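You operate a simulated robot arm through the tools that you are given. There is no shell and no other tool. Be economical: measure what you need, move in short steps, check, and stop when the job is done.

The job below is to be done with a simulated two-armed robot. You get a single attempt, and the scene is never put back.

Task
Wipe up the spill on the island top with the cloth napkin and put it back.

It is judged by the outcome, as a careful person would: the job done as asked, and still so three seconds after it is handed in. It fails if anything else is knocked over, pushed out of place, dropped, spilled or broken. Flat cloth is picked up by pressing the open fingertips on it (5 to 10 N) and closing them slowly along it; thin cloth reads only 2 to 8 mm in the jaws.

Robot
Two 7-joint arms with two-finger parallel grippers on one trunk, on a base that drives. Base frame: it is fixed to the floor where the robot stands at the start and does not move with it; the origin is under the middle of the robot, x ahead of it, y to its left, z up. Readings come in m, degrees, newtons and seconds.
The left shoulder is at the start at [0.05, 0.158, 1.158], the right one opposite. With the tool pointing down near the work surface each hand reaches from about 0.22 to 0.66 m from the robot's upright axis, wherever it stands, measured 20 degrees to its own side. Payload 3.91 kg a hand.
The TCP of each hand is the grasp point between the finger pads, 0.03 m short of the fingertips. In the tool frame z runs along the fingers and y along their closing line. Largest opening 0.11 m; finger width 0.02, thickness 0.01; the body of the gripper, 0.048 by 0.112 m, starts 0.055 m behind the TCP.
Orientation is told as [roll, pitch, yaw] about the base's x, y, z axes, in that order, counted from this pose: with the fingers straight down and closing along the base's y, the tool's x points along the base's -x, its y along +y and its z along -z.

Tools
- The arms move only by the tool play_rows. It takes "left_motion", "right_motion" or both (then of equal length, played together; a hand with none holds still); each is a list of rows, each a list of 7 numbers: the shift along the tool's x, y, z in m, then the turn, a rotation vector about the tool's x, y, z in degrees, then the finger opening in m, from 0 to 0.11. In form: [[dx, dy, dz, wx, wy, wz, grip], ...]. A call has 1 to 10 rows; each row shifts and turns the commanded pose from where the row before left it, along the tool's axes as they then stand. Each row takes 0.2 s and may step no farther than 0.05 m and 8.6 degrees from the row before; otherwise, or with a gripper value out of range, the whole call is refused. A pose out of reach is approached as far as the arm can. The call stops where the force on the tool passes 40 N (or 10 N more than at its start, if that is more) or the arm is blocked; 0.2 s more then pass. Each finger travels about 0.153 m/s and halts on what it meets, pressing with about 21 N; the grip force reading is that of the motor and also rises with nothing between the fingers. The clock runs only during rows and for 0.2 s after the last one: add rows that do not move to give the fingers time. The reply holds the time, the measured pose of the TCP, the force on the tool along the base axes, the opening and the grip force, in the units named above and with some noise, with the torque about the TCP (base axes, N m) and any sound that the robot's microphone picked up.
- Cameras (640 x 400 px; columns grow to the right, rows downward): "scene" is now at [0.108, -0.0565, 1.3077]; the picture's right is [-0.62, -0.78, 0.00], its down [-0.44, 0.35, -0.83] and it looks along [0.65, -0.52, -0.56] (base axes); focal length 257 px, centre (320, 200). "left" rides on the left gripper at [0.072, -0.017, -0.103] in its tool frame; the picture's right is [0.23, 0.97, 0.00], its down [-0.76, 0.18, -0.62] and it looks along [-0.61, 0.14, 0.78] (tool axes); focal length 222 px, centre (320, 200). "right" rides on the right gripper at [0.072, 0.017, -0.103] in its tool frame; the picture's right is [-0.23, 0.97, 0.00], its down [-0.76, -0.18, -0.62] and it looks along [-0.61, -0.14, 0.78] (tool axes); focal length 222 px, centre (320, 200). There is no depth. A picture from a camera that has moved, and an enlarged one, comes with that camera's place and axes in the base frame and with its lens. The place of the scene camera against the robot may be out by one fixed shift of up to 0.012 m in any direction.
- grab_frame(camera): a new picture of that camera. The clock stands still meanwhile.
- slide_trunk(by): slides the trunk up (or, below 0, down) by that many m; the arms and the scene camera ride with it, the base frame stays. It gives what a move gives, with no picture.
- roll_base(legs): drives the robot by 1 to 6 legs, each [ahead, turn to the left] in m and degrees, along the robot's own axes; the way and the turn of a leg run together, so that a leg with both is an arc; at most 1.5 m and 180 degrees a leg. The arms and the cameras ride along, it lands a little off, and it stops where it bumps. It gives what a move gives.
- pan_tilt(pan, tilt): turns the head with the scene camera to pan (to the left, within 80 degrees either way) and tilt (down, from -29 to 69), counted from straight ahead of the robot. It gives what a move gives.
- zoom(camera, box): a new picture of the part [left, top, right, bottom] of that camera's present view, enlarged. The clock stands still meanwhile.
- job_done(): hands the job in; it is judged then, once.

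Work in short steps. Places have to be worked out from the pictures, the camera data and where the tool is seen: move nearer, look again, correct. Check each grasp and each placing, and mend what went wrong. You have 120 turns and 92 pictures in all, those below and enlarged ones among them. Open the grippers and draw the arms clear of the work before you hand the job in, unless the task says otherwise; then end with one line.

The tools are called as a command line: name --argument value ..., lists and objects as JSON in quotes. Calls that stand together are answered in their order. play_rows: Moves the arms, as the interface text tells. Its arguments: {"type":"object","properties":{"left_motion":{"type":"array"},"right_motion":{"type":"array"}},"required":[]} The other tools are called the same way: slide_trunk (by) slides the trunk up or down; roll_base (legs) drives the base; pan_tilt (pan, tilt) turns the head that bears the scene camera; grab_frame (camera) takes a picture; zoom (camera, box) takes an enlarged picture of a part of a camera's view; job_done () hands the job in.

At the start:

```text
time_s: 0.0
left_tool_pos: [0.3993, -0.0671, 1.154]
left_tool_rot: [0.1, 0.1, 0.1]
left_ft_force: [-0.5, -0.9, 0.9]
left_moment: [0.02, -0.02, 0.0]
left_gripper_width: 0.1101
left_grip_force: 0.1
right_tool_pos: [0.2857, -0.3674, 1.1269]
right_tool_rot: [0.0, 0.0, 0.0]
right_ft_force: [0.2, 0.6, -0.7]
right_moment: [0.0, -0.01, 0.01]
right_gripper_width: 0.1099
right_grip_force: 0.0
trunk travel left (down, up): [-0.4, 0.082]
robot x, y, heading: [-0.0021, 0.0006, -0.1]
head pan, tilt: [-38.7, 33.9]
```

scene: 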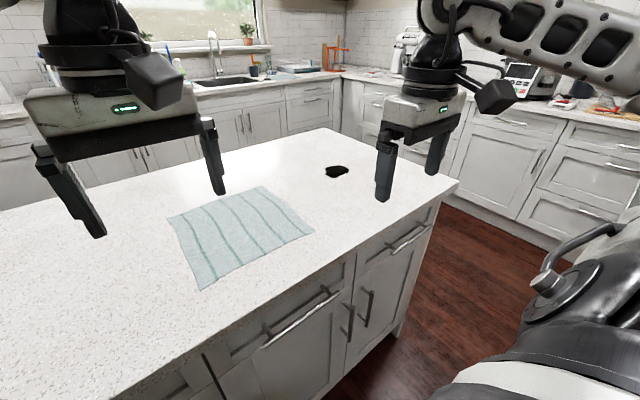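
right: 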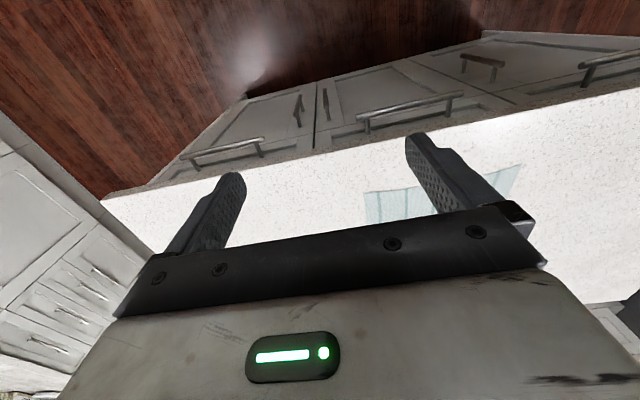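
left: 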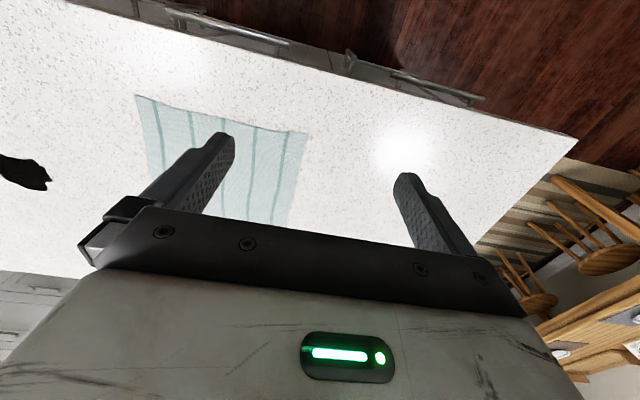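

From the two views I put the island top at z≈0.90. The napkin lies at about x 0.485–0.755, y −0.075…−0.34, the spill at about (0.68, −0.585), and the near edge of the island at x≈0.385. I need to drive right and closer, so first I check the floor gap ahead and the way to the right.

pan_tilt --pan -20 --tilt 69

grab_frame --camera "scene"

pan_tilt --pan -75 --tilt 40

grab_frame --camera "scene"

```text
time_s: 1.0
left_tool_pos: [0.3991, -0.0659, 1.1545]
left_tool_rot: [0.1, 0.0, 0.1]
left_ft_force: [-0.5, 0.8, 0.7]
left_moment: [0.0, 0.0, 0.0]
left_gripper_width: 0.1102
left_grip_force: 0.2
right_tool_pos: [0.2861, -0.3671, 1.1266]
right_tool_rot: [0.0, 0.0, 0.0]
right_ft_force: [0.5, -0.6, 0.4]
right_moment: [0.0, -0.02, -0.03]
right_gripper_width: 0.1098
right_grip_force: 0.0
trunk travel left (down, up): [-0.4, 0.082]
robot x, y, heading: [0.004, -0.0048, 0.1]
head pan, tilt: [-20.0, 68.8]
```

```text
88 pictures are left
camera scene: at [0.0914, -0.0203, 1.2623], right [-0.34, -0.94, 0.0], down [-0.88, 0.32, -0.36], along [0.34, -0.12, -0.93], focal length 257 px, centre (320, 200)
```

scene: 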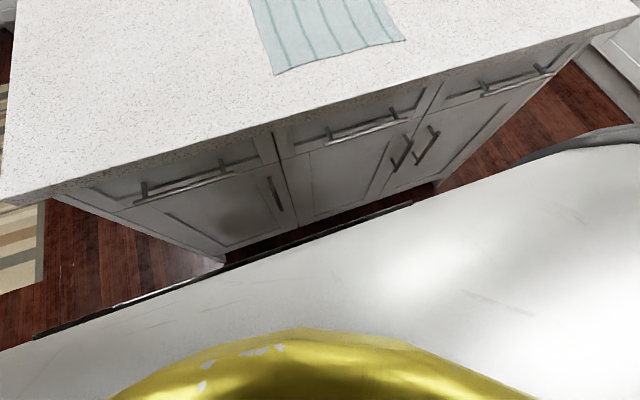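

```text
time_s: 2.2
left_tool_pos: [0.3987, -0.0656, 1.1536]
left_tool_rot: [0.0, -0.1, 0.1]
left_ft_force: [-0.8, 0.2, -0.5]
left_moment: [0.01, 0.0, 0.0]
left_gripper_width: 0.1103
left_grip_force: 0.1
right_tool_pos: [0.2863, -0.3675, 1.1275]
right_tool_rot: [0.1, 0.0, 0.1]
right_ft_force: [0.9, 0.6, 0.4]
right_moment: [-0.02, -0.01, 0.02]
right_gripper_width: 0.1099
right_grip_force: 0.0
trunk travel left (down, up): [-0.4, 0.082]
robot x, y, heading: [-0.0006, -0.0006, 0.0]
head pan, tilt: [-75.0, 40.0]
```

```text
87 pictures are left
camera scene: at [0.0609, -0.0832, 1.2984], right [-0.97, -0.26, 0.0], down [-0.17, 0.62, -0.77], along [0.2, -0.74, -0.64], focal length 257 px, centre (320, 200)
```

scene: 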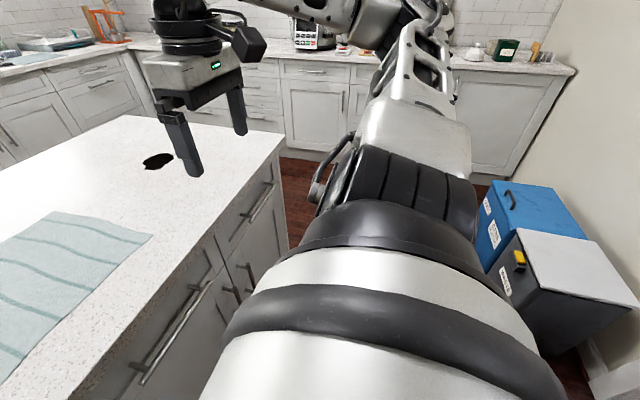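

The top is clear apart from the napkin and the spill, but there are bins at the right rear, so I'll move in small legs. First I turn right in place and check for bumps.

roll_base --legs '[[0, -75]]'

pan_tilt --pan 0 --tilt 50

grab_frame --camera "scene"

```text
time_s: 5.9
left_tool_pos: [0.0411, -0.4012, 1.1555]
left_tool_rot: [0.0, 0.0, -74.6]
left_ft_force: [0.2, 0.0, -0.4]
left_moment: [-0.01, -0.03, 0.01]
left_gripper_width: 0.1102
left_grip_force: 0.1
right_tool_pos: [-0.2773, -0.3734, 1.1275]
right_tool_rot: [0.0, 0.0, -74.8]
right_ft_force: [0.3, -0.2, 0.2]
right_moment: [0.01, 0.01, 0.02]
right_gripper_width: 0.1097
right_grip_force: 0.1
trunk travel left (down, up): [-0.4, 0.082]
robot x, y, heading: [0.0, 0.0001, -75.0]
head pan, tilt: [-75.0, 40.0]
```

```text
time_s: 7.3
left_tool_pos: [0.0404, -0.4011, 1.1539]
left_tool_rot: [0.0, 0.1, -74.7]
left_ft_force: [0.3, -0.2, -0.3]
left_moment: [0.0, -0.01, -0.02]
left_gripper_width: 0.1099
left_grip_force: 0.1
right_tool_pos: [-0.2778, -0.3737, 1.1274]
right_tool_rot: [-0.1, 0.0, -74.6]
right_ft_force: [-0.8, 0.3, -0.1]
right_moment: [0.03, 0.01, 0.0]
right_gripper_width: 0.11
right_grip_force: 0.1
trunk travel left (down, up): [-0.4, 0.082]
robot x, y, heading: [0.0014, -0.0007, -74.9]
head pan, tilt: [0.0, 50.0]
```

```text
86 pictures are left
camera scene: at [0.0296, -0.114, 1.2842], right [-0.96, -0.26, 0.0], down [-0.2, 0.74, -0.64], along [0.17, -0.62, -0.77], focal length 257 px, centre (320, 200)
```

scene: 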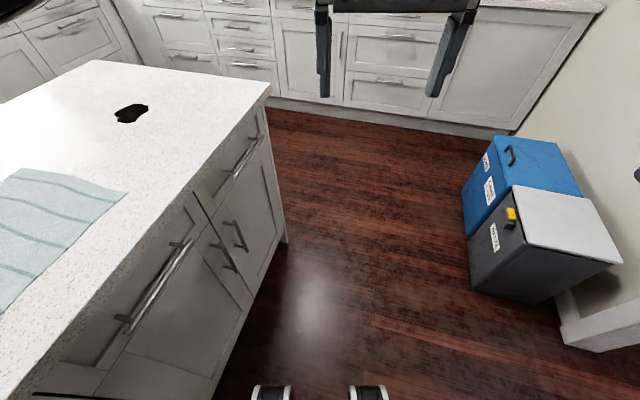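

The turn was clean and the floor ahead is open. Cabinet fronts are at x≈0.41 and the base is narrow. I drive 0.42 m along this heading, then turn back to face the island.

roll_base --legs '[[0.42, 0], [0, 75]]'

pan_tilt --pan 0 --tilt 45

grab_frame --camera "scene"

grab_frame --camera "right"

```text
time_s: 10.1
left_tool_pos: [0.1521, -0.8077, 1.1557]
left_tool_rot: [-0.1, 0.0, -74.6]
left_ft_force: [-0.4, -0.9, -0.7]
left_moment: [-0.02, 0.01, 0.01]
left_gripper_width: 0.11
left_grip_force: 0.1
right_tool_pos: [-0.167, -0.7808, 1.1274]
right_tool_rot: [-0.1, -0.1, -74.6]
right_ft_force: [-0.3, 0.2, 0.5]
right_moment: [-0.02, -0.01, 0.02]
right_gripper_width: 0.1103
right_grip_force: 0.0
trunk travel left (down, up): [-0.4, 0.082]
robot x, y, heading: [0.1127, -0.4061, -74.5]
head pan, tilt: [0.0, 50.0]
stopped in leg 2: the robot was blocked; the commanded pose is now the measured one
```

```text
time_s: 10.8
left_tool_pos: [0.1523, -0.8077, 1.153]
left_tool_rot: [0.0, 0.0, -74.5]
left_ft_force: [0.3, 0.4, 0.5]
left_moment: [0.0, -0.01, -0.01]
left_gripper_width: 0.11
left_grip_force: 0.0
right_tool_pos: [-0.167, -0.7803, 1.1278]
right_tool_rot: [0.0, 0.0, -74.6]
right_ft_force: [-0.3, 0.5, 0.7]
right_moment: [-0.04, -0.01, -0.01]
right_gripper_width: 0.1102
right_grip_force: 0.0
trunk travel left (down, up): [-0.4, 0.082]
robot x, y, heading: [0.1147, -0.4083, -74.7]
head pan, tilt: [0.0, 45.0]
```

```text
85 pictures are left
camera scene: at [0.1417, -0.5253, 1.2911], right [-0.96, -0.26, 0.0], down [-0.19, 0.68, -0.71], along [0.19, -0.68, -0.71], focal length 257 px, centre (320, 200)
```

scene: 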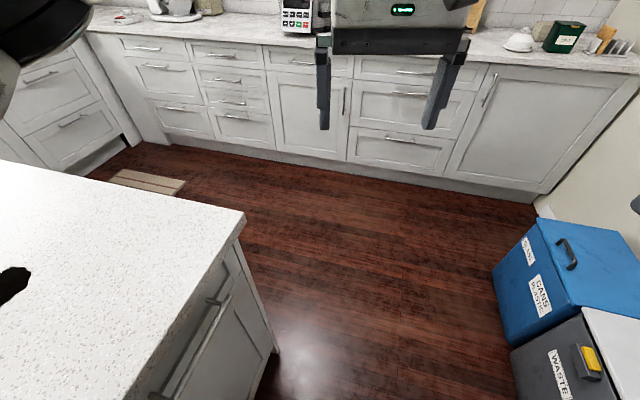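

```text
84 pictures are left
camera right: at [-0.1696, -0.7055, 1.2304], right [1.0, 0.04, 0.0], down [0.03, -0.78, 0.62], along [0.02, -0.62, -0.78], focal length 222 px, centre (320, 200)
```

right: 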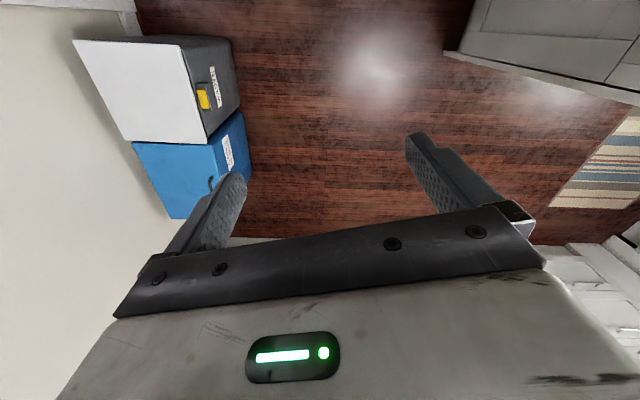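

The turn back is blocked because the base corner meets the cabinets. From here the left shoulder sits right beside the island, at about (0.28, −0.41), so the left arm can do the job sideways. I rotate its tool to base yaw 0 and check.

play_rows --left_motion '[[0, 0, 0, 0, 0, -8.29, 0.11], [0, 0, 0, 0, 0, -8.29, 0.11], [0, 0, 0, 0, 0, -8.29, 0.11], [0, 0, 0, 0, 0, -8.29, 0.11], [0, 0, 0, 0, 0, -8.29, 0.11], [0, 0, 0, 0, 0, -8.29, 0.11], [0, 0, 0, 0, 0, -8.29, 0.11], [0, 0, 0, 0, 0, -8.29, 0.11], [0, 0, 0, 0, 0, -8.29, 0.11]]'

pan_tilt --pan 65 --tilt 40

grab_frame --camera "scene"

```text
time_s: 12.8
left_tool_pos: [0.1529, -0.8083, 1.154]
left_tool_rot: [0.0, 0.0, 0.3]
left_ft_force: [0.6, -0.7, 0.4]
left_moment: [-0.01, 0.02, 0.01]
left_gripper_width: 0.1099
left_grip_force: 0.1
right_tool_pos: [-0.1676, -0.7802, 1.1273]
right_tool_rot: [0.0, -0.1, -74.6]
right_ft_force: [-0.1, -0.5, -0.9]
right_moment: [-0.01, 0.02, -0.02]
right_gripper_width: 0.1101
right_grip_force: 0.0
trunk travel left (down, up): [-0.4, 0.082]
robot x, y, heading: [0.1125, -0.4011, -74.6]
head pan, tilt: [0.0, 45.0]
```

```text
time_s: 14.2
left_tool_pos: [0.1535, -0.8085, 1.1538]
left_tool_rot: [0.0, 0.0, -0.1]
left_ft_force: [0.3, 0.3, 0.0]
left_moment: [-0.02, 0.04, 0.03]
left_gripper_width: 0.1099
left_grip_force: 0.0
right_tool_pos: [-0.1664, -0.7807, 1.1272]
right_tool_rot: [0.0, 0.1, -74.7]
right_ft_force: [1.4, -1.3, 0.5]
right_moment: [0.12, 0.06, 0.0]
right_gripper_width: 0.1101
right_grip_force: 0.1
trunk travel left (down, up): [-0.4, 0.082]
robot x, y, heading: [0.1103, -0.4066, -74.7]
head pan, tilt: [65.0, 40.0]
```

```text
83 pictures are left
camera scene: at [0.2041, -0.4611, 1.2984], right [-0.17, -0.99, 0.0], down [-0.63, 0.11, -0.77], along [0.76, -0.13, -0.64], focal length 257 px, centre (320, 200)
```

scene: 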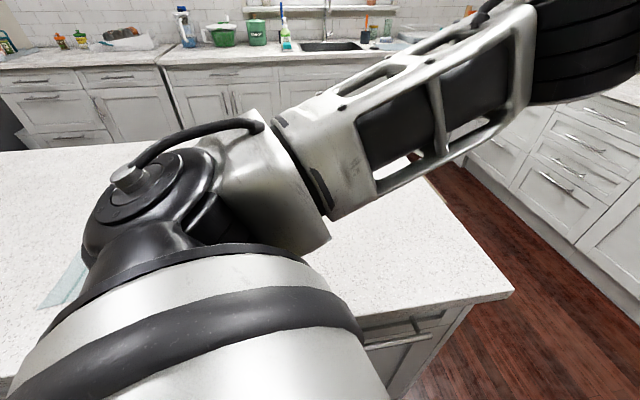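

The left arm would hide the work and fold tightly here. I'd rather face the island: back out the way I came, turn to −90, drive right, face the island at x≈0, then close in.

roll_base --legs '[[-0.42, 0], [0, -15.3], [0.42, 0], [0, 90]]'

pan_tilt --pan -10 --tilt 45

grab_frame --camera "scene"

```text
time_s: 23.7
left_tool_pos: [0.4021, -0.4752, 1.1537]
left_tool_rot: [0.1, 0.1, 77.1]
left_ft_force: [0.3, 0.1, 0.4]
left_moment: [-0.01, 0.0, 0.02]
left_gripper_width: 0.1101
left_grip_force: 0.1
right_tool_pos: [0.3026, -0.7808, 1.1273]
right_tool_rot: [-0.1, 0.0, 2.3]
right_ft_force: [-0.3, 0.0, 0.1]
right_moment: [0.01, 0.04, -0.03]
right_gripper_width: 0.1098
right_grip_force: 0.0
trunk travel left (down, up): [-0.4, 0.082]
robot x, y, heading: [-0.0015, -0.4234, 2.5]
head pan, tilt: [65.0, 40.0]
```

```text
time_s: 25.2
left_tool_pos: [0.4029, -0.4743, 1.1532]
left_tool_rot: [0.0, 0.1, 77.1]
left_ft_force: [-0.4, 0.5, -0.8]
left_moment: [0.02, -0.01, -0.04]
left_gripper_width: 0.1099
left_grip_force: 0.0
right_tool_pos: [0.3019, -0.7803, 1.127]
right_tool_rot: [0.0, 0.0, 2.4]
right_ft_force: [-0.9, 0.2, 0.0]
right_moment: [0.02, 0.02, -0.03]
right_gripper_width: 0.1104
right_grip_force: 0.0
trunk travel left (down, up): [-0.4, 0.082]
robot x, y, heading: [0.0019, -0.4278, 2.4]
head pan, tilt: [-10.0, 45.0]
```

```text
82 pictures are left
camera scene: at [0.1201, -0.4363, 1.2911], right [-0.13, -0.99, 0.0], down [-0.7, 0.09, -0.71], along [0.7, -0.09, -0.71], focal length 257 px, centre (320, 200)
```

scene: 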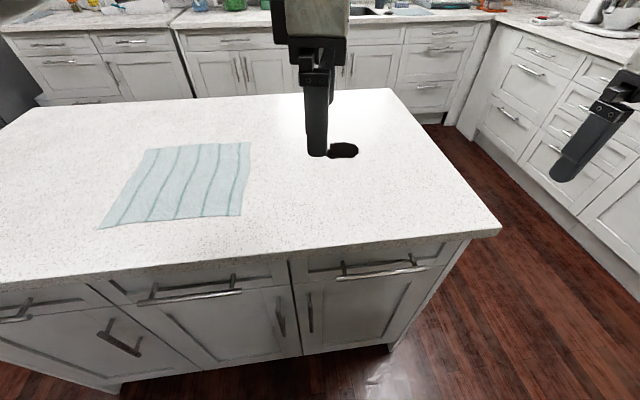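

Now I have a clear view facing the island. I drive ahead 0.12 m, then shift the left hand away to the left.

roll_base --legs '[[0.12, 0]]'

play_rows --left_motion '[[-0.04, 0, -0.01, 0, 0, 8.3, 0.11], [-0.04, 0, -0.01, 0, 0, 8.3, 0.11], [-0.04, 0, -0.01, 0, 0, 8.3, 0.11], [-0.04, 0, -0.01, 0, 0, 8.3, 0.11], [-0.04, 0, -0.01, 0, 0, 8.3, 0.11], [0, 0.04, 0, 0, 0, 8.3, 0.11], [0, 0.04, 0, 0, 0, 8.3, 0.11], [0, 0.04, 0, 0, 0, 8.3, 0.11], [0, 0.04, 0, 0, 0, 8.3, 0.11]]'

pan_tilt --pan -5 --tilt 45

grab_frame --camera "scene"

```text
time_s: 26.5
left_tool_pos: [0.5106, -0.4706, 1.1532]
left_tool_rot: [0.2, 0.0, 77.2]
left_ft_force: [0.7, 0.4, 0.1]
left_moment: [0.01, -0.02, 0.03]
left_gripper_width: 0.11
left_grip_force: 0.1
right_tool_pos: [0.4118, -0.776, 1.1291]
right_tool_rot: [0.0, 0.0, 2.4]
right_ft_force: [-0.1, 0.0, 0.5]
right_moment: [0.01, -0.02, -0.03]
right_gripper_width: 0.1101
right_grip_force: 0.0
trunk travel left (down, up): [-0.4, 0.082]
robot x, y, heading: [0.1125, -0.4224, 2.2]
head pan, tilt: [-10.0, 45.0]
stopped in leg 1: the robot was blocked; the commanded pose is now the measured one
```

```text
time_s: 28.5
left_tool_pos: [0.5436, -0.152, 1.2022]
left_tool_rot: [0.0, 0.2, 2.2]
left_ft_force: [-0.6, 0.1, 0.5]
left_moment: [-0.01, 0.03, 0.01]
left_gripper_width: 0.1101
left_grip_force: 0.1
right_tool_pos: [0.4126, -0.7755, 1.1273]
right_tool_rot: [0.0, 0.0, 2.4]
right_ft_force: [-1.0, 0.2, 0.3]
right_moment: [-0.01, -0.01, 0.04]
right_gripper_width: 0.1102
right_grip_force: 0.1
trunk travel left (down, up): [-0.4, 0.082]
robot x, y, heading: [0.1074, -0.4213, 2.3]
head pan, tilt: [-10.0, 45.0]
```

```text
time_s: 29.2
left_tool_pos: [0.5463, -0.1537, 1.2027]
left_tool_rot: [0.0, 0.1, 2.5]
left_ft_force: [-1.0, -0.7, -0.4]
left_moment: [-0.03, -0.01, 0.02]
left_gripper_width: 0.11
left_grip_force: 0.1
right_tool_pos: [0.4132, -0.7759, 1.1276]
right_tool_rot: [0.0, 0.0, 2.5]
right_ft_force: [-0.7, 0.1, 0.0]
right_moment: [0.0, 0.03, 0.02]
right_gripper_width: 0.1101
right_grip_force: 0.1
trunk travel left (down, up): [-0.4, 0.082]
robot x, y, heading: [0.1122, -0.4211, 2.4]
head pan, tilt: [-5.0, 45.0]
```

```text
81 pictures are left
camera scene: at [0.231, -0.4246, 1.2911], right [-0.05, -1.0, 0.0], down [-0.71, 0.03, -0.71], along [0.71, -0.03, -0.71], focal length 257 px, centre (320, 200)
```

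scene: 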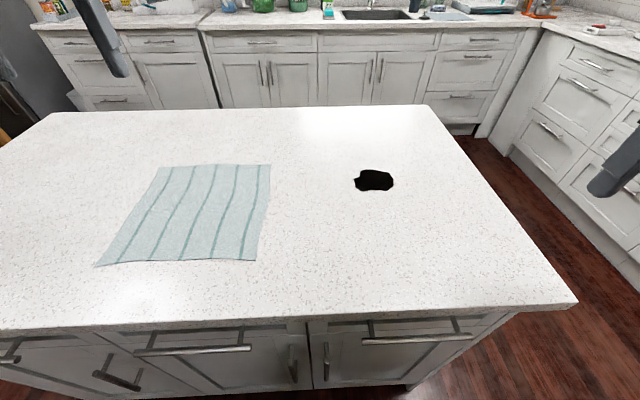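

The view is excellent now. The napkin is at x 0.48–0.757, y −0.052…−0.323 and the spill is about (0.68, −0.57), roughly 9×8 cm. My plan is to pinch the right edge with the right hand and the left edge with the left, then move the cloth taut over the spill and back. First I bring both hands above their grips.

play_rows --right_motion '[[-0.02, 0.042, 0.005, 0, 0, 2.4, 0.11], [-0.02, 0.042, 0.005, 0, 0, 0, 0.09], [-0.02, 0.042, 0.005, 0, 0, 0, 0.07], [-0.02, 0.042, 0.005, 0, 0, 0, 0.05], [-0.02, 0.042, 0.005, 0, 0, 0, 0.05], [-0.02, 0.042, 0.005, 0, 0, 0, 0.05], [-0.02, 0.042, 0.005, 0, 0, 0, 0.05], [-0.02, 0.042, 0.005, 0, 0, 0, 0.05], [-0.02, 0.042, 0.005, 0, 0, 0, 0.05], [-0.02, 0.042, 0.005, 0, 0, 0, 0.05]]' --left_motion '[[-0.0074, 0.0064, 0, 0, 0, 2.4, 0.11], [-0.0074, 0.0064, 0, 0, 0, 0, 0.09], [-0.0074, 0.0064, 0, 0, 0, 0, 0.07], [-0.0074, 0.0064, 0, 0, 0, 0, 0.05], [-0.0074, 0.0064, 0, 0, 0, 0, 0.05], [-0.0074, 0.0064, 0, 0, 0, 0, 0.05], [-0.0074, 0.0064, 0, 0, 0, 0, 0.05], [-0.0074, 0.0064, 0, 0, 0, 0, 0.05], [-0.0074, 0.0064, 0, 0, 0, 0, 0.05], [-0.0074, 0.0064, 0, 0, 0, 0, 0.05]]'

grab_frame --camera "scene"

```text
time_s: 31.4
left_tool_pos: [0.6198, -0.0905, 1.202]
left_tool_rot: [0.1, 0.3, 0.1]
left_ft_force: [0.4, 0.4, -0.2]
left_moment: [-0.01, 0.0, -0.03]
left_gripper_width: 0.0502
left_grip_force: 0.0
right_tool_pos: [0.5353, -0.5153, 1.0763]
right_tool_rot: [0.1, 0.0, 0.0]
right_ft_force: [0.1, 0.7, -0.2]
right_moment: [0.0, 0.01, -0.02]
right_gripper_width: 0.05
right_grip_force: 0.1
right hand out of reach, approached as far as the arm can: row 7, 8, 9, 10
trunk travel left (down, up): [-0.4, 0.082]
robot x, y, heading: [0.1119, -0.4227, 2.7]
head pan, tilt: [-5.0, 45.0]
```

```text
80 pictures are left
camera scene: at [0.2313, -0.4247, 1.2911], right [-0.05, -1.0, 0.0], down [-0.71, 0.03, -0.71], along [0.71, -0.03, -0.71], focal length 257 px, centre (320, 200)
```

scene: 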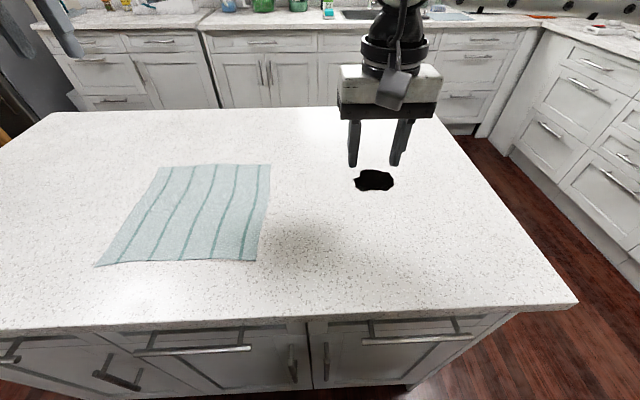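

The right hand stalled at (0.535, −0.515), possibly on a joint limit with this yaw. I try continuing with the tool yawed left as it moves inward.

play_rows --right_motion '[[0, 0, 0, 0, 0, -8, 0.05], [0, 0, 0, 0, 0, -8, 0.05], [-0.02, 0.03, 0.01, 0, 0, -5, 0.05], [-0.02, 0.03, 0.01, 0, 0, 0, 0.05], [-0.02, 0.03, 0.01, 0, 0, 0, 0.05]]'

```text
time_s: 32.6
left_tool_pos: [0.6189, -0.0898, 1.2038]
left_tool_rot: [0.1, 0.0, 0.2]
left_ft_force: [-0.3, -0.4, 0.3]
left_moment: [0.01, 0.02, 0.01]
left_gripper_width: 0.0502
left_grip_force: 0.1
right_tool_pos: [0.522, -0.5112, 1.0497]
right_tool_rot: [0.0, 0.0, 21.0]
right_ft_force: [0.1, -0.5, -0.4]
right_moment: [0.01, -0.04, 0.0]
right_gripper_width: 0.05
right_grip_force: 0.0
right hand out of reach, approached as far as the arm can: row 3, 4, 5
trunk travel left (down, up): [-0.4, 0.082]
robot x, y, heading: [0.111, -0.422, 2.3]
head pan, tilt: [-5.0, 45.0]
```

I probe which direction is limiting, starting with a pure +x move.

play_rows --right_motion '[[0, 0, 0, 0, 0, 7, 0.05], [0, 0, 0, 0, 0, 7, 0.05], [0, 0, 0, 0, 0, 7, 0.05], [-0.03, 0, 0, 0, 0, 0, 0.05], [-0.03, 0, 0, 0, 0, 0, 0.05]]'

play_rows --right_motion '[[0, 0.02, 0, 0, 0, 0, 0.05], [0, 0.02, 0, 0, 0, 0, 0.05]]'

```text
time_s: 33.8
left_tool_pos: [0.6194, -0.0913, 1.2032]
left_tool_rot: [0.0, 0.1, 0.0]
left_ft_force: [-0.3, -1.1, -0.8]
left_moment: [0.02, 0.03, -0.01]
left_gripper_width: 0.0503
left_grip_force: 0.2
right_tool_pos: [0.569, -0.5341, 1.0508]
right_tool_rot: [0.1, 0.0, -0.1]
right_ft_force: [0.0, 0.6, 0.2]
right_moment: [-0.02, 0.02, 0.0]
right_gripper_width: 0.05
right_grip_force: 0.1
right hand out of reach, approached as far as the arm can: row 4, 5
trunk travel left (down, up): [-0.4, 0.082]
robot x, y, heading: [0.1098, -0.4231, 2.2]
head pan, tilt: [-5.0, 45.0]
```

```text
time_s: 34.4
left_tool_pos: [0.6192, -0.0916, 1.2032]
left_tool_rot: [0.0, 0.1, 0.1]
left_ft_force: [0.4, 0.4, -0.5]
left_moment: [0.04, 0.01, -0.03]
left_gripper_width: 0.0501
left_grip_force: 0.0
right_tool_pos: [0.5525, -0.5241, 1.0525]
right_tool_rot: [0.2, -0.1, 0.0]
right_ft_force: [0.5, 0.9, 0.4]
right_moment: [0.01, 0.03, 0.01]
right_gripper_width: 0.0501
right_grip_force: 0.0
right hand out of reach, approached as far as the arm can: row 1, 2
trunk travel left (down, up): [-0.4, 0.082]
robot x, y, heading: [0.1125, -0.4268, 2.2]
head pan, tilt: [-5.0, 45.0]
```

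The right arm can't reach inward past about −15° of bearing at this height, so the pure facing stance doesn't work. Standing side-on at about (0.10, −0.35), heading −75, puts everything on the left arm's own side at a short distance. I park the right hand up and out first, then drive back along the known path.

play_rows --right_motion '[[0.02, -0.04, -0.02, 0, 0, 0, 0.05], [0.02, -0.04, -0.02, 0, 0, 0, 0.05], [0.02, -0.04, -0.02, 0, 0, 0, 0.05], [0.02, -0.04, -0.02, 0, 0, 0, 0.05], [0.02, -0.04, -0.02, 0, 0, 0, 0.05], [0.02, -0.04, -0.02, 0, 0, 0, 0.05]]'

roll_base --legs '[[-0.115, 0], [0, -92.3], [-0.42, 0], [0, 15], [0.36, 0]]'

pan_tilt --pan 60 --tilt 40

grab_frame --camera "scene"

```text
time_s: 35.8
left_tool_pos: [0.6194, -0.0919, 1.2025]
left_tool_rot: [0.0, 0.1, 0.2]
left_ft_force: [-0.4, -0.5, -0.5]
left_moment: [-0.02, 0.01, 0.02]
left_gripper_width: 0.0502
left_grip_force: 0.2
right_tool_pos: [0.4326, -0.7646, 1.1746]
right_tool_rot: [0.0, 0.2, 0.1]
right_ft_force: [-0.1, -0.1, 0.4]
right_moment: [0.02, 0.04, 0.02]
right_gripper_width: 0.0502
right_grip_force: 0.0
trunk travel left (down, up): [-0.4, 0.082]
robot x, y, heading: [0.1117, -0.4214, 2.4]
head pan, tilt: [-5.0, 45.0]
```

```text
time_s: 45.8
left_tool_pos: [0.5424, -0.7656, 1.2027]
left_tool_rot: [-0.1, 0.1, -75.0]
left_ft_force: [0.3, -1.1, 0.0]
left_moment: [0.04, -0.02, -0.01]
left_gripper_width: 0.0499
left_grip_force: 0.0
right_tool_pos: [-0.1556, -0.76, 1.1729]
right_tool_rot: [0.0, 0.0, -75.0]
right_ft_force: [0.1, 1.0, -0.4]
right_moment: [0.03, 0.01, 0.02]
right_gripper_width: 0.0499
right_grip_force: 0.1
trunk travel left (down, up): [-0.4, 0.082]
robot x, y, heading: [0.0926, -0.3543, -72.7]
head pan, tilt: [-5.0, 45.0]
```

```text
time_s: 47.2
left_tool_pos: [0.5422, -0.7664, 1.202]
left_tool_rot: [0.0, 0.1, -75.0]
left_ft_force: [0.4, -0.1, 0.3]
left_moment: [0.01, 0.0, -0.03]
left_gripper_width: 0.0499
left_grip_force: 0.1
right_tool_pos: [-0.1571, -0.76, 1.1735]
right_tool_rot: [0.1, 0.1, -75.1]
right_ft_force: [0.2, -0.7, -0.6]
right_moment: [-0.02, 0.0, 0.01]
right_gripper_width: 0.0505
right_grip_force: 0.0
trunk travel left (down, up): [-0.4, 0.082]
robot x, y, heading: [0.0952, -0.3603, -72.9]
head pan, tilt: [60.0, 40.0]
```

```text
79 pictures are left
camera scene: at [0.1857, -0.4183, 1.2984], right [-0.22, -0.98, 0.0], down [-0.63, 0.14, -0.77], along [0.75, -0.17, -0.64], focal length 257 px, centre (320, 200)
```

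scene: 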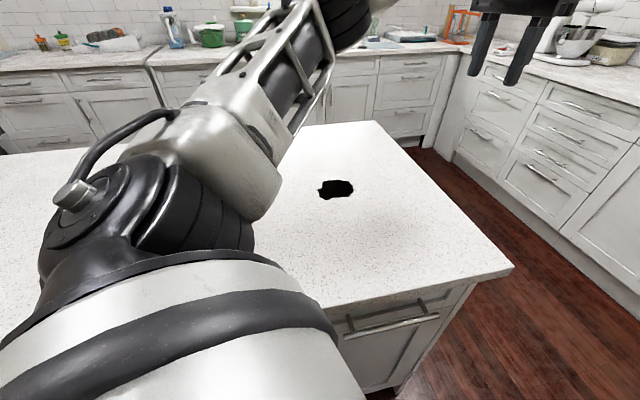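

The base landed well. I rotate the left tool back to base yaw ≈0, then bring it toward the napkin's right edge.

play_rows --left_motion '[[0, 0, 0, 0, 0, -8.3, 0.05], [0, 0, 0, 0, 0, -8.3, 0.05], [0, 0, 0, 0, 0, -8.3, 0.05], [0, 0, 0, 0, 0, -8.3, 0.05], [0, 0, 0, 0, 0, -8.3, 0.05], [0, 0, 0, 0, 0, -8.3, 0.05], [0, 0, 0, 0, 0, -8.3, 0.05], [0, 0, 0, 0, 0, -8.3, 0.05], [0, 0, 0, 0, 0, -8.3, 0.05]]'

play_rows --left_motion '[[-0.011, 0.046, 0, 0, 0, 0, 0.05], [-0.011, 0.046, 0, 0, 0, 0, 0.05], [-0.011, 0.046, 0, 0, 0, 0, 0.05], [-0.011, 0.046, 0, 0, 0, 0, 0.05], [-0.011, 0.046, 0, 0, 0, 0, 0.05], [-0.011, 0.046, 0, 0, 0, 0, 0.05], [-0.011, 0.046, 0, 0, 0, 0, 0.05], [-0.011, 0.046, 0, 0, 0, 0, 0.05], [-0.011, 0.046, 0, 0, 0, 0, 0.05], [-0.011, 0.046, 0, 0, 0, 0, 0.05]]'

grab_frame --camera "scene"

grab_frame --camera "left"

```text
time_s: 49.2
left_tool_pos: [0.5417, -0.7662, 1.202]
left_tool_rot: [0.1, 0.0, -0.1]
left_ft_force: [0.0, -0.3, -0.2]
left_moment: [0.0, 0.01, 0.0]
left_gripper_width: 0.0502
left_grip_force: 0.1
right_tool_pos: [-0.1573, -0.7597, 1.1734]
right_tool_rot: [0.0, 0.0, -75.1]
right_ft_force: [-1.2, -0.4, 0.2]
right_moment: [0.0, -0.01, -0.01]
right_gripper_width: 0.05
right_grip_force: 0.0
trunk travel left (down, up): [-0.4, 0.082]
robot x, y, heading: [0.0934, -0.3603, -72.7]
head pan, tilt: [60.0, 40.0]
```

```text
time_s: 51.4
left_tool_pos: [0.6829, -0.5298, 1.1592]
left_tool_rot: [0.1, 0.0, -0.3]
left_ft_force: [1.1, 0.3, 0.3]
left_moment: [-0.02, -0.02, 0.0]
left_gripper_width: 0.0502
left_grip_force: 0.0
left hand out of reach, approached as far as the arm can: row 5, 6, 7, 8, 9, 10
right_tool_pos: [-0.1571, -0.7601, 1.1751]
right_tool_rot: [-0.1, -0.1, -75.1]
right_ft_force: [-0.4, 1.3, 0.6]
right_moment: [0.02, 0.0, 0.0]
right_gripper_width: 0.0499
right_grip_force: 0.1
trunk travel left (down, up): [-0.4, 0.082]
robot x, y, heading: [0.0906, -0.3624, -72.9]
head pan, tilt: [60.0, 40.0]
```

```text
78 pictures are left
camera scene: at [0.186, -0.4182, 1.2984], right [-0.22, -0.98, 0.0], down [-0.63, 0.14, -0.77], along [0.75, -0.17, -0.64], focal length 257 px, centre (320, 200)
```

scene: 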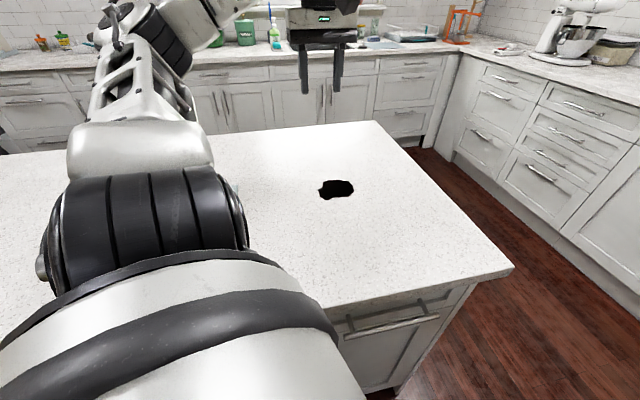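

```text
77 pictures are left
camera left: at [0.6106, -0.5485, 1.2615], right [-0.22, 0.97, 0.0], down [0.76, 0.17, 0.62], along [0.61, 0.14, -0.78], focal length 222 px, centre (320, 200)
```

left: 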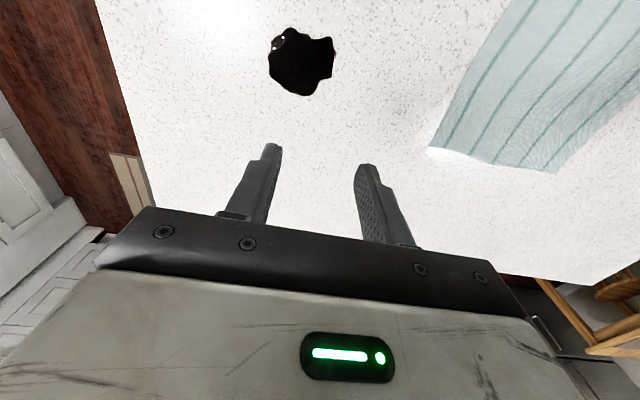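

The left arm also stalls, at yaw 0 out to the side. I test whether the wrist yaw is the limit by turning back to about yaw −33 and continuing to +y.

play_rows --left_motion '[[0, 0, 0, 0, 0, 8.2, 0.05], [0, 0, 0, 0, 0, 8.2, 0.05], [0, 0, 0, 0, 0, 8.2, 0.05], [0, 0, 0, 0, 0, 8.2, 0.05], [0.022, 0.034, 0, 0, 0, 0, 0.05], [0.022, 0.034, 0, 0, 0, 0, 0.05], [0.022, 0.034, 0, 0, 0, 0, 0.05]]'

```text
time_s: 53.0
left_tool_pos: [0.7289, -0.5096, 1.1447]
left_tool_rot: [0.0, 0.0, -33.1]
left_ft_force: [-0.2, 0.8, 0.6]
left_moment: [-0.02, -0.01, 0.01]
left_gripper_width: 0.0497
left_grip_force: 0.0
left hand out of reach, approached as far as the arm can: row 5, 6, 7
right_tool_pos: [-0.156, -0.7591, 1.1742]
right_tool_rot: [-0.1, 0.0, -75.1]
right_ft_force: [-0.7, 0.4, -0.1]
right_moment: [0.0, -0.04, 0.01]
right_gripper_width: 0.0502
right_grip_force: 0.0
trunk travel left (down, up): [-0.4, 0.082]
robot x, y, heading: [0.0922, -0.3582, -72.9]
head pan, tilt: [60.0, 40.0]
```

The stall points all lie about 50° outward of the shoulder, so that is an outward bearing limit. The left arm's range is roughly 33° inward to 50° outward. Standing face-on at about (0.11, −0.46) puts both napkin and spill inside that range, so I drive there by the tested path.

roll_base --legs '[[-0.35, 0], [0, -17.2], [0.44, 0], [0, 89], [0.11, 0]]'

pan_tilt --pan 0 --tilt 45

grab_frame --camera "scene"

```text
time_s: 63.0
left_tool_pos: [0.4474, 0.091, 1.1456]
left_tool_rot: [0.0, 0.1, 38.6]
left_ft_force: [0.0, -0.5, -0.2]
left_moment: [-0.01, 0.01, 0.02]
left_gripper_width: 0.0503
left_grip_force: 0.0
right_tool_pos: [0.4074, -0.8276, 1.1722]
right_tool_rot: [0.1, 0.1, -3.4]
right_ft_force: [-0.5, -0.1, -0.6]
right_moment: [-0.01, 0.01, 0.0]
right_gripper_width: 0.0499
right_grip_force: 0.0
trunk travel left (down, up): [-0.4, 0.082]
robot x, y, heading: [0.1023, -0.4624, -1.0]
head pan, tilt: [60.0, 40.0]
```

```text
time_s: 64.3
left_tool_pos: [0.4489, 0.0914, 1.1442]
left_tool_rot: [0.1, 0.0, 38.6]
left_ft_force: [0.1, 0.0, -0.9]
left_moment: [-0.01, -0.03, -0.02]
left_gripper_width: 0.0501
left_grip_force: 0.1
right_tool_pos: [0.407, -0.8274, 1.1739]
right_tool_rot: [0.0, 0.0, -3.4]
right_ft_force: [0.2, -0.5, 0.0]
right_moment: [0.03, 0.02, -0.02]
right_gripper_width: 0.0499
right_grip_force: 0.0
trunk travel left (down, up): [-0.4, 0.082]
robot x, y, heading: [0.1041, -0.4671, -1.0]
head pan, tilt: [0.0, 45.0]
```

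```text
76 pictures are left
camera scene: at [0.2252, -0.4688, 1.2911], right [-0.02, -1.0, 0.0], down [-0.71, 0.01, -0.71], along [0.71, -0.01, -0.71], focal length 257 px, centre (320, 200)
```

scene: 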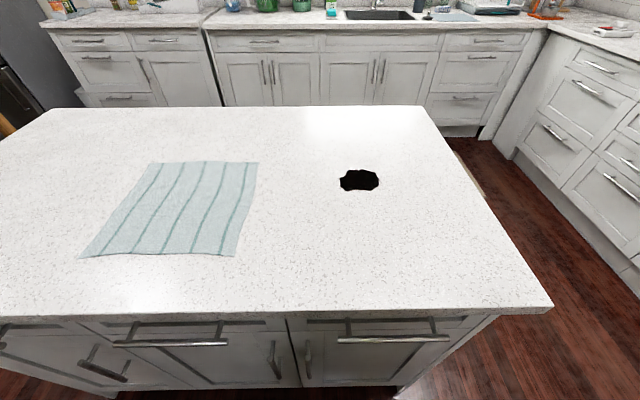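

Good stance. I rotate the left tool to yaw 0 and move it above the napkin's right part.

play_rows --left_motion '[[0, 0, 0, 0, 0, 7.7, 0.05], [0, 0, 0, 0, 0, 7.7, 0.05], [0, 0, 0, 0, 0, 7.7, 0.05], [0, 0, 0, 0, 0, 7.7, 0.05], [0, 0, 0, 0, 0, 7.7, 0.05]]'

play_rows --left_motion '[[-0.0206, -0.0371, 0.0144, 0, 0, 0, 0.05], [-0.0206, -0.0371, 0.0144, 0, 0, 0, 0.05], [-0.0206, -0.0371, 0.0144, 0, 0, 0, 0.05], [-0.0206, -0.0371, 0.0144, 0, 0, 0, 0.05], [-0.0206, -0.0371, 0.0144, 0, 0, 0, 0.05], [-0.0206, -0.0371, 0.0144, 0, 0, 0, 0.05], [-0.0206, -0.0371, 0.0144, 0, 0, 0, 0.05], [-0.0206, -0.0371, 0.0144, 0, 0, 0, 0.05], [-0.0206, -0.0371, 0.0144, 0, 0, 0, 0.05], [-0.0206, -0.0371, 0.0144, 0, 0, 0, 0.05]]'

grab_frame --camera "scene"

grab_frame --camera "left"

```text
time_s: 65.5
left_tool_pos: [0.4491, 0.0373, 1.1248]
left_tool_rot: [0.0, -0.6, 0.2]
left_ft_force: [-0.2, -0.1, 0.8]
left_moment: [0.03, 0.02, 0.04]
left_gripper_width: 0.05
left_grip_force: 0.0
left hand out of reach, approached as far as the arm can: row 4, 5
right_tool_pos: [0.4061, -0.8283, 1.173]
right_tool_rot: [0.0, 0.0, -3.5]
right_ft_force: [-0.6, -0.9, 0.1]
right_moment: [0.03, 0.0, 0.02]
right_gripper_width: 0.0502
right_grip_force: 0.1
trunk travel left (down, up): [-0.4, 0.082]
robot x, y, heading: [0.1069, -0.4641, -0.8]
head pan, tilt: [0.0, 45.0]
```

```text
time_s: 67.7
left_tool_pos: [0.6567, -0.334, 0.9783]
left_tool_rot: [0.1, 0.1, 0.2]
left_ft_force: [-0.4, -1.1, 0.6]
left_moment: [0.02, 0.02, 0.0]
left_gripper_width: 0.05
left_grip_force: 0.1
right_tool_pos: [0.405, -0.8287, 1.1737]
right_tool_rot: [0.2, 0.0, -3.4]
right_ft_force: [0.3, -0.6, 0.8]
right_moment: [0.01, 0.03, -0.02]
right_gripper_width: 0.0501
right_grip_force: 0.1
trunk travel left (down, up): [-0.4, 0.082]
robot x, y, heading: [0.1071, -0.4654, -1.0]
head pan, tilt: [0.0, 45.0]
```

```text
75 pictures are left
camera scene: at [0.2255, -0.4696, 1.2911], right [-0.02, -1.0, 0.0], down [-0.71, 0.01, -0.71], along [0.71, -0.01, -0.71], focal length 257 px, centre (320, 200)
```

scene: 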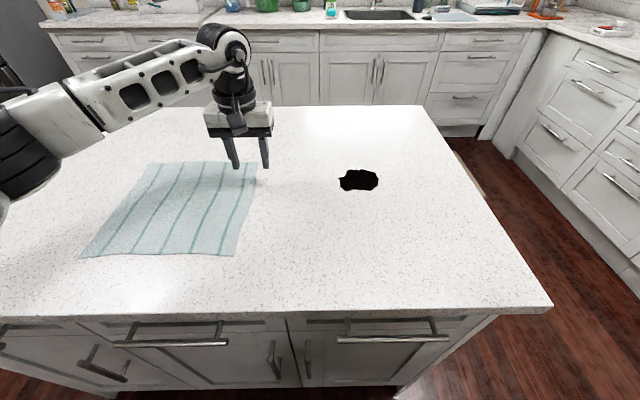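

```text
74 pictures are left
camera left: at [0.5842, -0.3523, 1.0818], right [-0.23, 0.97, 0.0], down [0.76, 0.18, 0.62], along [0.6, 0.14, -0.78], focal length 222 px, centre (320, 200)
```

left: 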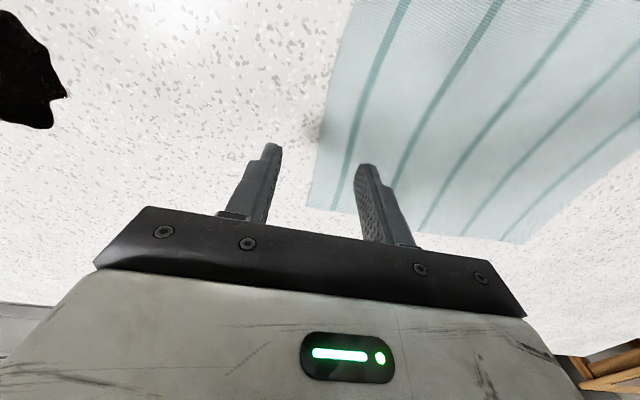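

The reach is good here. I make a dry run to the far side of the spill at this height to confirm I can cover it.

play_rows --left_motion '[[-0.01, -0.046, 0, 0, 0, 0, 0.05], [-0.01, -0.046, 0, 0, 0, 0, 0.05], [-0.01, -0.046, 0, 0, 0, 0, 0.05], [-0.01, -0.046, 0, 0, 0, 0, 0.05], [-0.01, -0.046, 0, 0, 0, 0, 0.05], [-0.01, -0.046, 0, 0, 0, 0, 0.05], [0, -0.046, 0, 0, 0, 0, 0.05]]'

grab_frame --camera "scene"

```text
time_s: 69.3
left_tool_pos: [0.6532, -0.5587, 0.9895]
left_tool_rot: [0.0, 0.0, 0.2]
left_ft_force: [-0.1, -0.1, -0.7]
left_moment: [0.06, 0.02, 0.01]
left_gripper_width: 0.0501
left_grip_force: 0.0
left hand out of reach, approached as far as the arm can: row 4, 5, 6, 7
right_tool_pos: [0.4058, -0.8294, 1.1732]
right_tool_rot: [0.0, 0.0, -3.4]
right_ft_force: [0.0, -0.3, -0.1]
right_moment: [0.04, 0.01, 0.0]
right_gripper_width: 0.0499
right_grip_force: 0.1
trunk travel left (down, up): [-0.4, 0.082]
robot x, y, heading: [0.1061, -0.4628, -1.1]
head pan, tilt: [0.0, 45.0]
```

```text
73 pictures are left
camera scene: at [0.2247, -0.4698, 1.2912], right [-0.02, -1.0, 0.0], down [-0.71, 0.01, -0.71], along [0.71, -0.01, -0.71], focal length 257 px, centre (320, 200)
```

scene: 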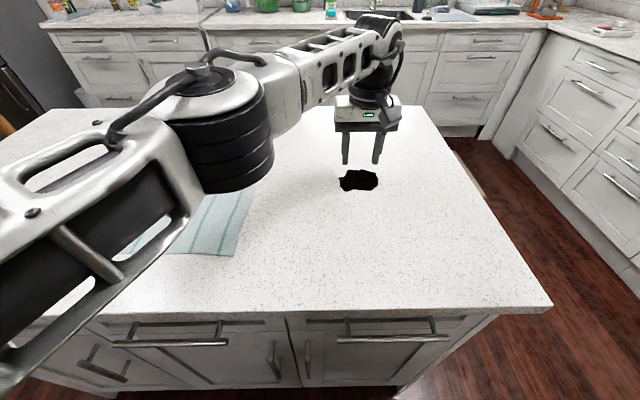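

The limit is about 0.56 m from the left shoulder, so standing 0.14 m farther right covers both the grip and the spill. I raise the hand and re-drive.

play_rows --left_motion '[[0.02, 0.02, -0.03, 0, 0, 0, 0.05], [0.02, 0.02, -0.03, 0, 0, 0, 0.05], [0.02, 0.02, -0.03, 0, 0, 0, 0.05], [0.02, 0.02, -0.03, 0, 0, 0, 0.05]]'

roll_base --legs '[[-0.105, 0], [0, -89], [0.14, 0], [0, 90], [0.12, 0]]'

grab_frame --camera "scene"

```text
time_s: 70.3
left_tool_pos: [0.5744, -0.479, 1.1098]
left_tool_rot: [0.0, 0.1, 0.2]
left_ft_force: [0.2, -0.2, -0.3]
left_moment: [0.03, 0.02, -0.01]
left_gripper_width: 0.0502
left_grip_force: 0.0
right_tool_pos: [0.4047, -0.8277, 1.1747]
right_tool_rot: [0.0, 0.0, -3.5]
right_ft_force: [0.0, -0.7, -0.2]
right_moment: [0.0, 0.0, -0.03]
right_gripper_width: 0.0503
right_grip_force: 0.0
trunk travel left (down, up): [-0.4, 0.082]
robot x, y, heading: [0.1042, -0.4654, -0.9]
head pan, tilt: [0.0, 45.0]
```

```text
time_s: 80.9
left_tool_pos: [0.5802, -0.5917, 1.1086]
left_tool_rot: [0.0, 0.1, 2.6]
left_ft_force: [-0.4, 0.1, 0.3]
left_moment: [0.0, -0.01, 0.01]
left_gripper_width: 0.05
left_grip_force: 0.1
right_tool_pos: [0.4254, -0.9479, 1.1735]
right_tool_rot: [0.0, 0.0, -1.0]
right_ft_force: [-0.6, 0.7, -0.1]
right_moment: [-0.01, -0.03, 0.0]
right_gripper_width: 0.0502
right_grip_force: 0.1
trunk travel left (down, up): [-0.4, 0.082]
robot x, y, heading: [0.1109, -0.5998, 1.4]
head pan, tilt: [0.0, 45.0]
stopped in leg 5: the robot was blocked; the commanded pose is now the measured one
```

```text
72 pictures are left
camera scene: at [0.2296, -0.5965, 1.2913], right [0.02, -1.0, 0.0], down [-0.71, -0.02, -0.71], along [0.71, 0.02, -0.71], focal length 257 px, centre (320, 200)
```

scene: 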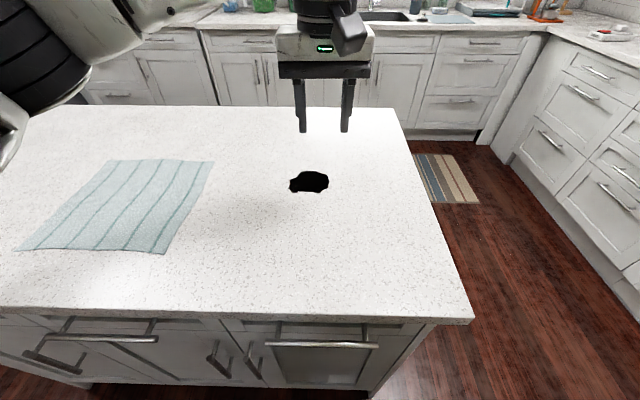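

I dry-run over the far part of the spill at a hover from here.

play_rows --left_motion '[[0, 0, 0, 0, 0, 2.6, 0.05], [-0.026, -0.005, 0.028, 0, 0, 0, 0.05], [-0.026, -0.005, 0.028, 0, 0, 0, 0.05], [-0.026, -0.005, 0.028, 0, 0, 0, 0.05], [-0.026, -0.005, 0.028, 0, 0, 0, 0.05], [-0.026, -0.005, 0.028, 0, 0, 0, 0.05]]'

grab_frame --camera "scene"

grab_frame --camera "left"

```text
time_s: 82.3
left_tool_pos: [0.6926, -0.6085, 0.9636]
left_tool_rot: [-0.1, 0.2, 0.0]
left_ft_force: [0.0, 1.5, 0.5]
left_moment: [-0.03, -0.01, 0.0]
left_gripper_width: 0.0499
left_grip_force: 0.0
left hand out of reach, approached as far as the arm can: row 6
right_tool_pos: [0.4274, -0.9446, 1.1735]
right_tool_rot: [-0.1, 0.0, -1.1]
right_ft_force: [0.7, 0.7, -0.2]
right_moment: [-0.05, 0.03, -0.01]
right_gripper_width: 0.0501
right_grip_force: 0.1
trunk travel left (down, up): [-0.4, 0.082]
robot x, y, heading: [0.1087, -0.5978, 1.4]
head pan, tilt: [0.0, 45.0]
```

```text
71 pictures are left
camera scene: at [0.2318, -0.5946, 1.291], right [0.02, -1.0, 0.0], down [-0.71, -0.02, -0.71], along [0.71, 0.02, -0.71], focal length 257 px, centre (320, 200)
```

scene: 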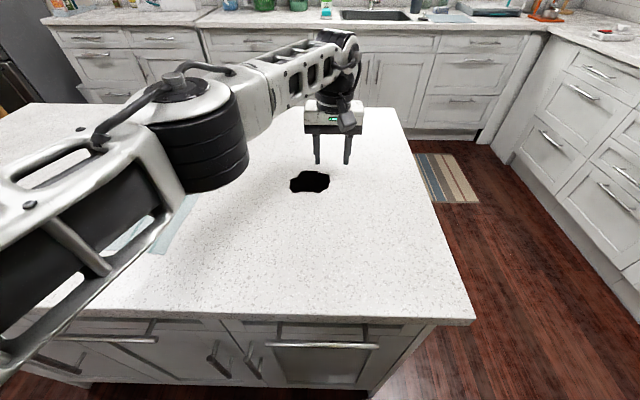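

```text
70 pictures are left
camera left: at [0.6205, -0.6265, 1.0685], right [-0.23, 0.97, 0.0], down [0.76, 0.18, 0.62], along [0.6, 0.14, -0.78], focal length 222 px, centre (320, 200)
```

left: 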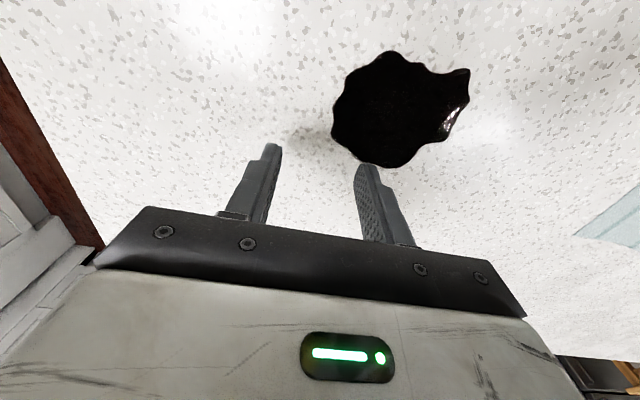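

The hand reaches the spill here. The wrist camera refines the spill to x 0.62–0.70, y −0.60…−0.52, and the napkin's right edge to y≈−0.33. I move above the grip point (0.625, −0.285).

play_rows --left_motion '[[0.01, 0.01, -0.035, 0, 0, 0, 0.05], [0.01, 0.045, 0, 0, 0, 0, 0.05], [0.01, 0.045, 0, 0, 0, 0, 0.05], [0.01, 0.045, 0, 0, 0, 0, 0.05], [0.01, 0.045, 0, 0, 0, 0, 0.05], [0.01, 0.045, 0, 0, 0, 0, 0.05], [0.008, 0.045, 0, 0, 0, 0, 0.05], [0, 0.044, 0.03, 0, 0, 0, 0.05]]'

grab_frame --camera "left"

grab_frame --camera "scene"

```text
refused: row 8 steps farther than a row can; nothing moved
```

```text
69 pictures are left
camera left: at [0.6205, -0.6265, 1.0685], right [-0.23, 0.97, 0.0], down [0.76, 0.18, 0.62], along [0.6, 0.14, -0.78], focal length 222 px, centre (320, 200)
```

left: 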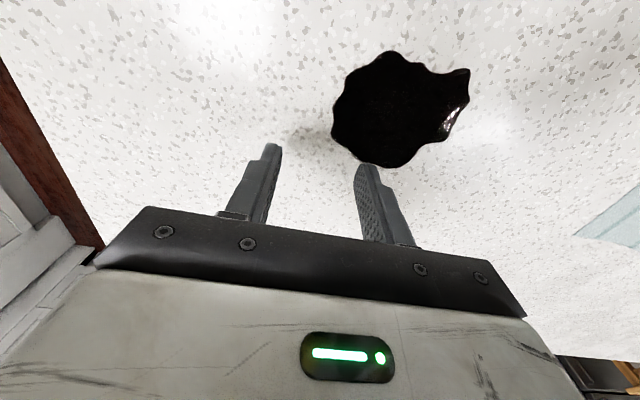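

```text
68 pictures are left
camera scene: at [0.2318, -0.5946, 1.291], right [0.02, -1.0, 0.0], down [-0.71, -0.02, -0.71], along [0.71, 0.02, -0.71], focal length 257 px, centre (320, 200)
```

scene: 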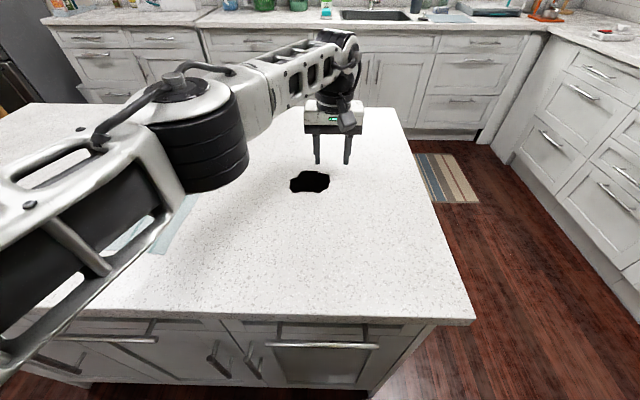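

The call was refused because one row stepped too far, so I split that row and repeat.

play_rows --left_motion '[[0.01, 0.01, -0.035, 0, 0, 0, 0.05], [0.01, 0.045, 0, 0, 0, 0, 0.05], [0.01, 0.045, 0, 0, 0, 0, 0.05], [0.01, 0.045, 0, 0, 0, 0, 0.05], [0.01, 0.045, 0, 0, 0, 0, 0.05], [0.01, 0.045, 0, 0, 0, 0, 0.05], [0.008, 0.045, 0, 0, 0, 0, 0.05], [0, 0.044, 0, 0, 0, 0, 0.05], [0, 0, 0.03, 0, 0, 0, 0.05]]'

grab_frame --camera "left"

```text
time_s: 84.3
left_tool_pos: [0.6219, -0.2865, 0.9743]
left_tool_rot: [0.0, 0.2, 0.0]
left_ft_force: [1.1, 1.2, 0.5]
left_moment: [0.01, 0.02, 0.01]
left_gripper_width: 0.0501
left_grip_force: 0.0
right_tool_pos: [0.4273, -0.9468, 1.1735]
right_tool_rot: [0.0, 0.2, -1.1]
right_ft_force: [0.9, 0.3, -0.2]
right_moment: [0.02, -0.02, -0.03]
right_gripper_width: 0.0501
right_grip_force: 0.1
trunk travel left (down, up): [-0.4, 0.082]
robot x, y, heading: [0.1083, -0.5971, 1.4]
head pan, tilt: [0.0, 45.0]
```

```text
67 pictures are left
camera left: at [0.5507, -0.3038, 1.0773], right [-0.23, 0.97, 0.0], down [0.76, 0.18, 0.62], along [0.6, 0.14, -0.78], focal length 222 px, centre (320, 200)
```

left: 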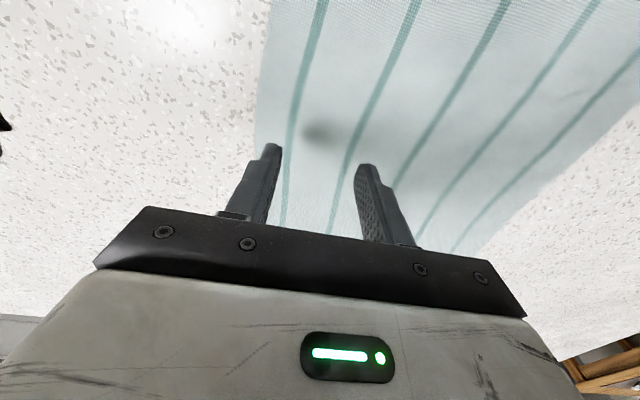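

Both fingertips will land on the cloth, with the edge at y≈−0.336. I descend gently to contact.

play_rows --left_motion '[[0, 0, 0.015, 0, 0, 0, 0.05], [0, 0, 0.015, 0, 0, 0, 0.05], [0, 0, 0.006, 0, 0, 0, 0.05], [0, 0, 0.003, 0, 0, 0, 0.05]]'

```text
time_s: 85.3
left_tool_pos: [0.6234, -0.2862, 0.9406]
left_tool_rot: [0.0, -0.7, 0.1]
left_ft_force: [0.3, 5.7, 31.8]
left_moment: [-0.07, 0.1, -0.06]
left_gripper_width: 0.0497
left_grip_force: 0.0
right_tool_pos: [0.4254, -0.9484, 1.1738]
right_tool_rot: [0.1, -0.1, -1.0]
right_ft_force: [-0.1, -0.3, 0.7]
right_moment: [0.02, -0.01, 0.0]
right_gripper_width: 0.0501
right_grip_force: 0.1
trunk travel left (down, up): [-0.4, 0.082]
robot x, y, heading: [0.1061, -0.6019, 1.4]
head pan, tilt: [0.0, 45.0]
```

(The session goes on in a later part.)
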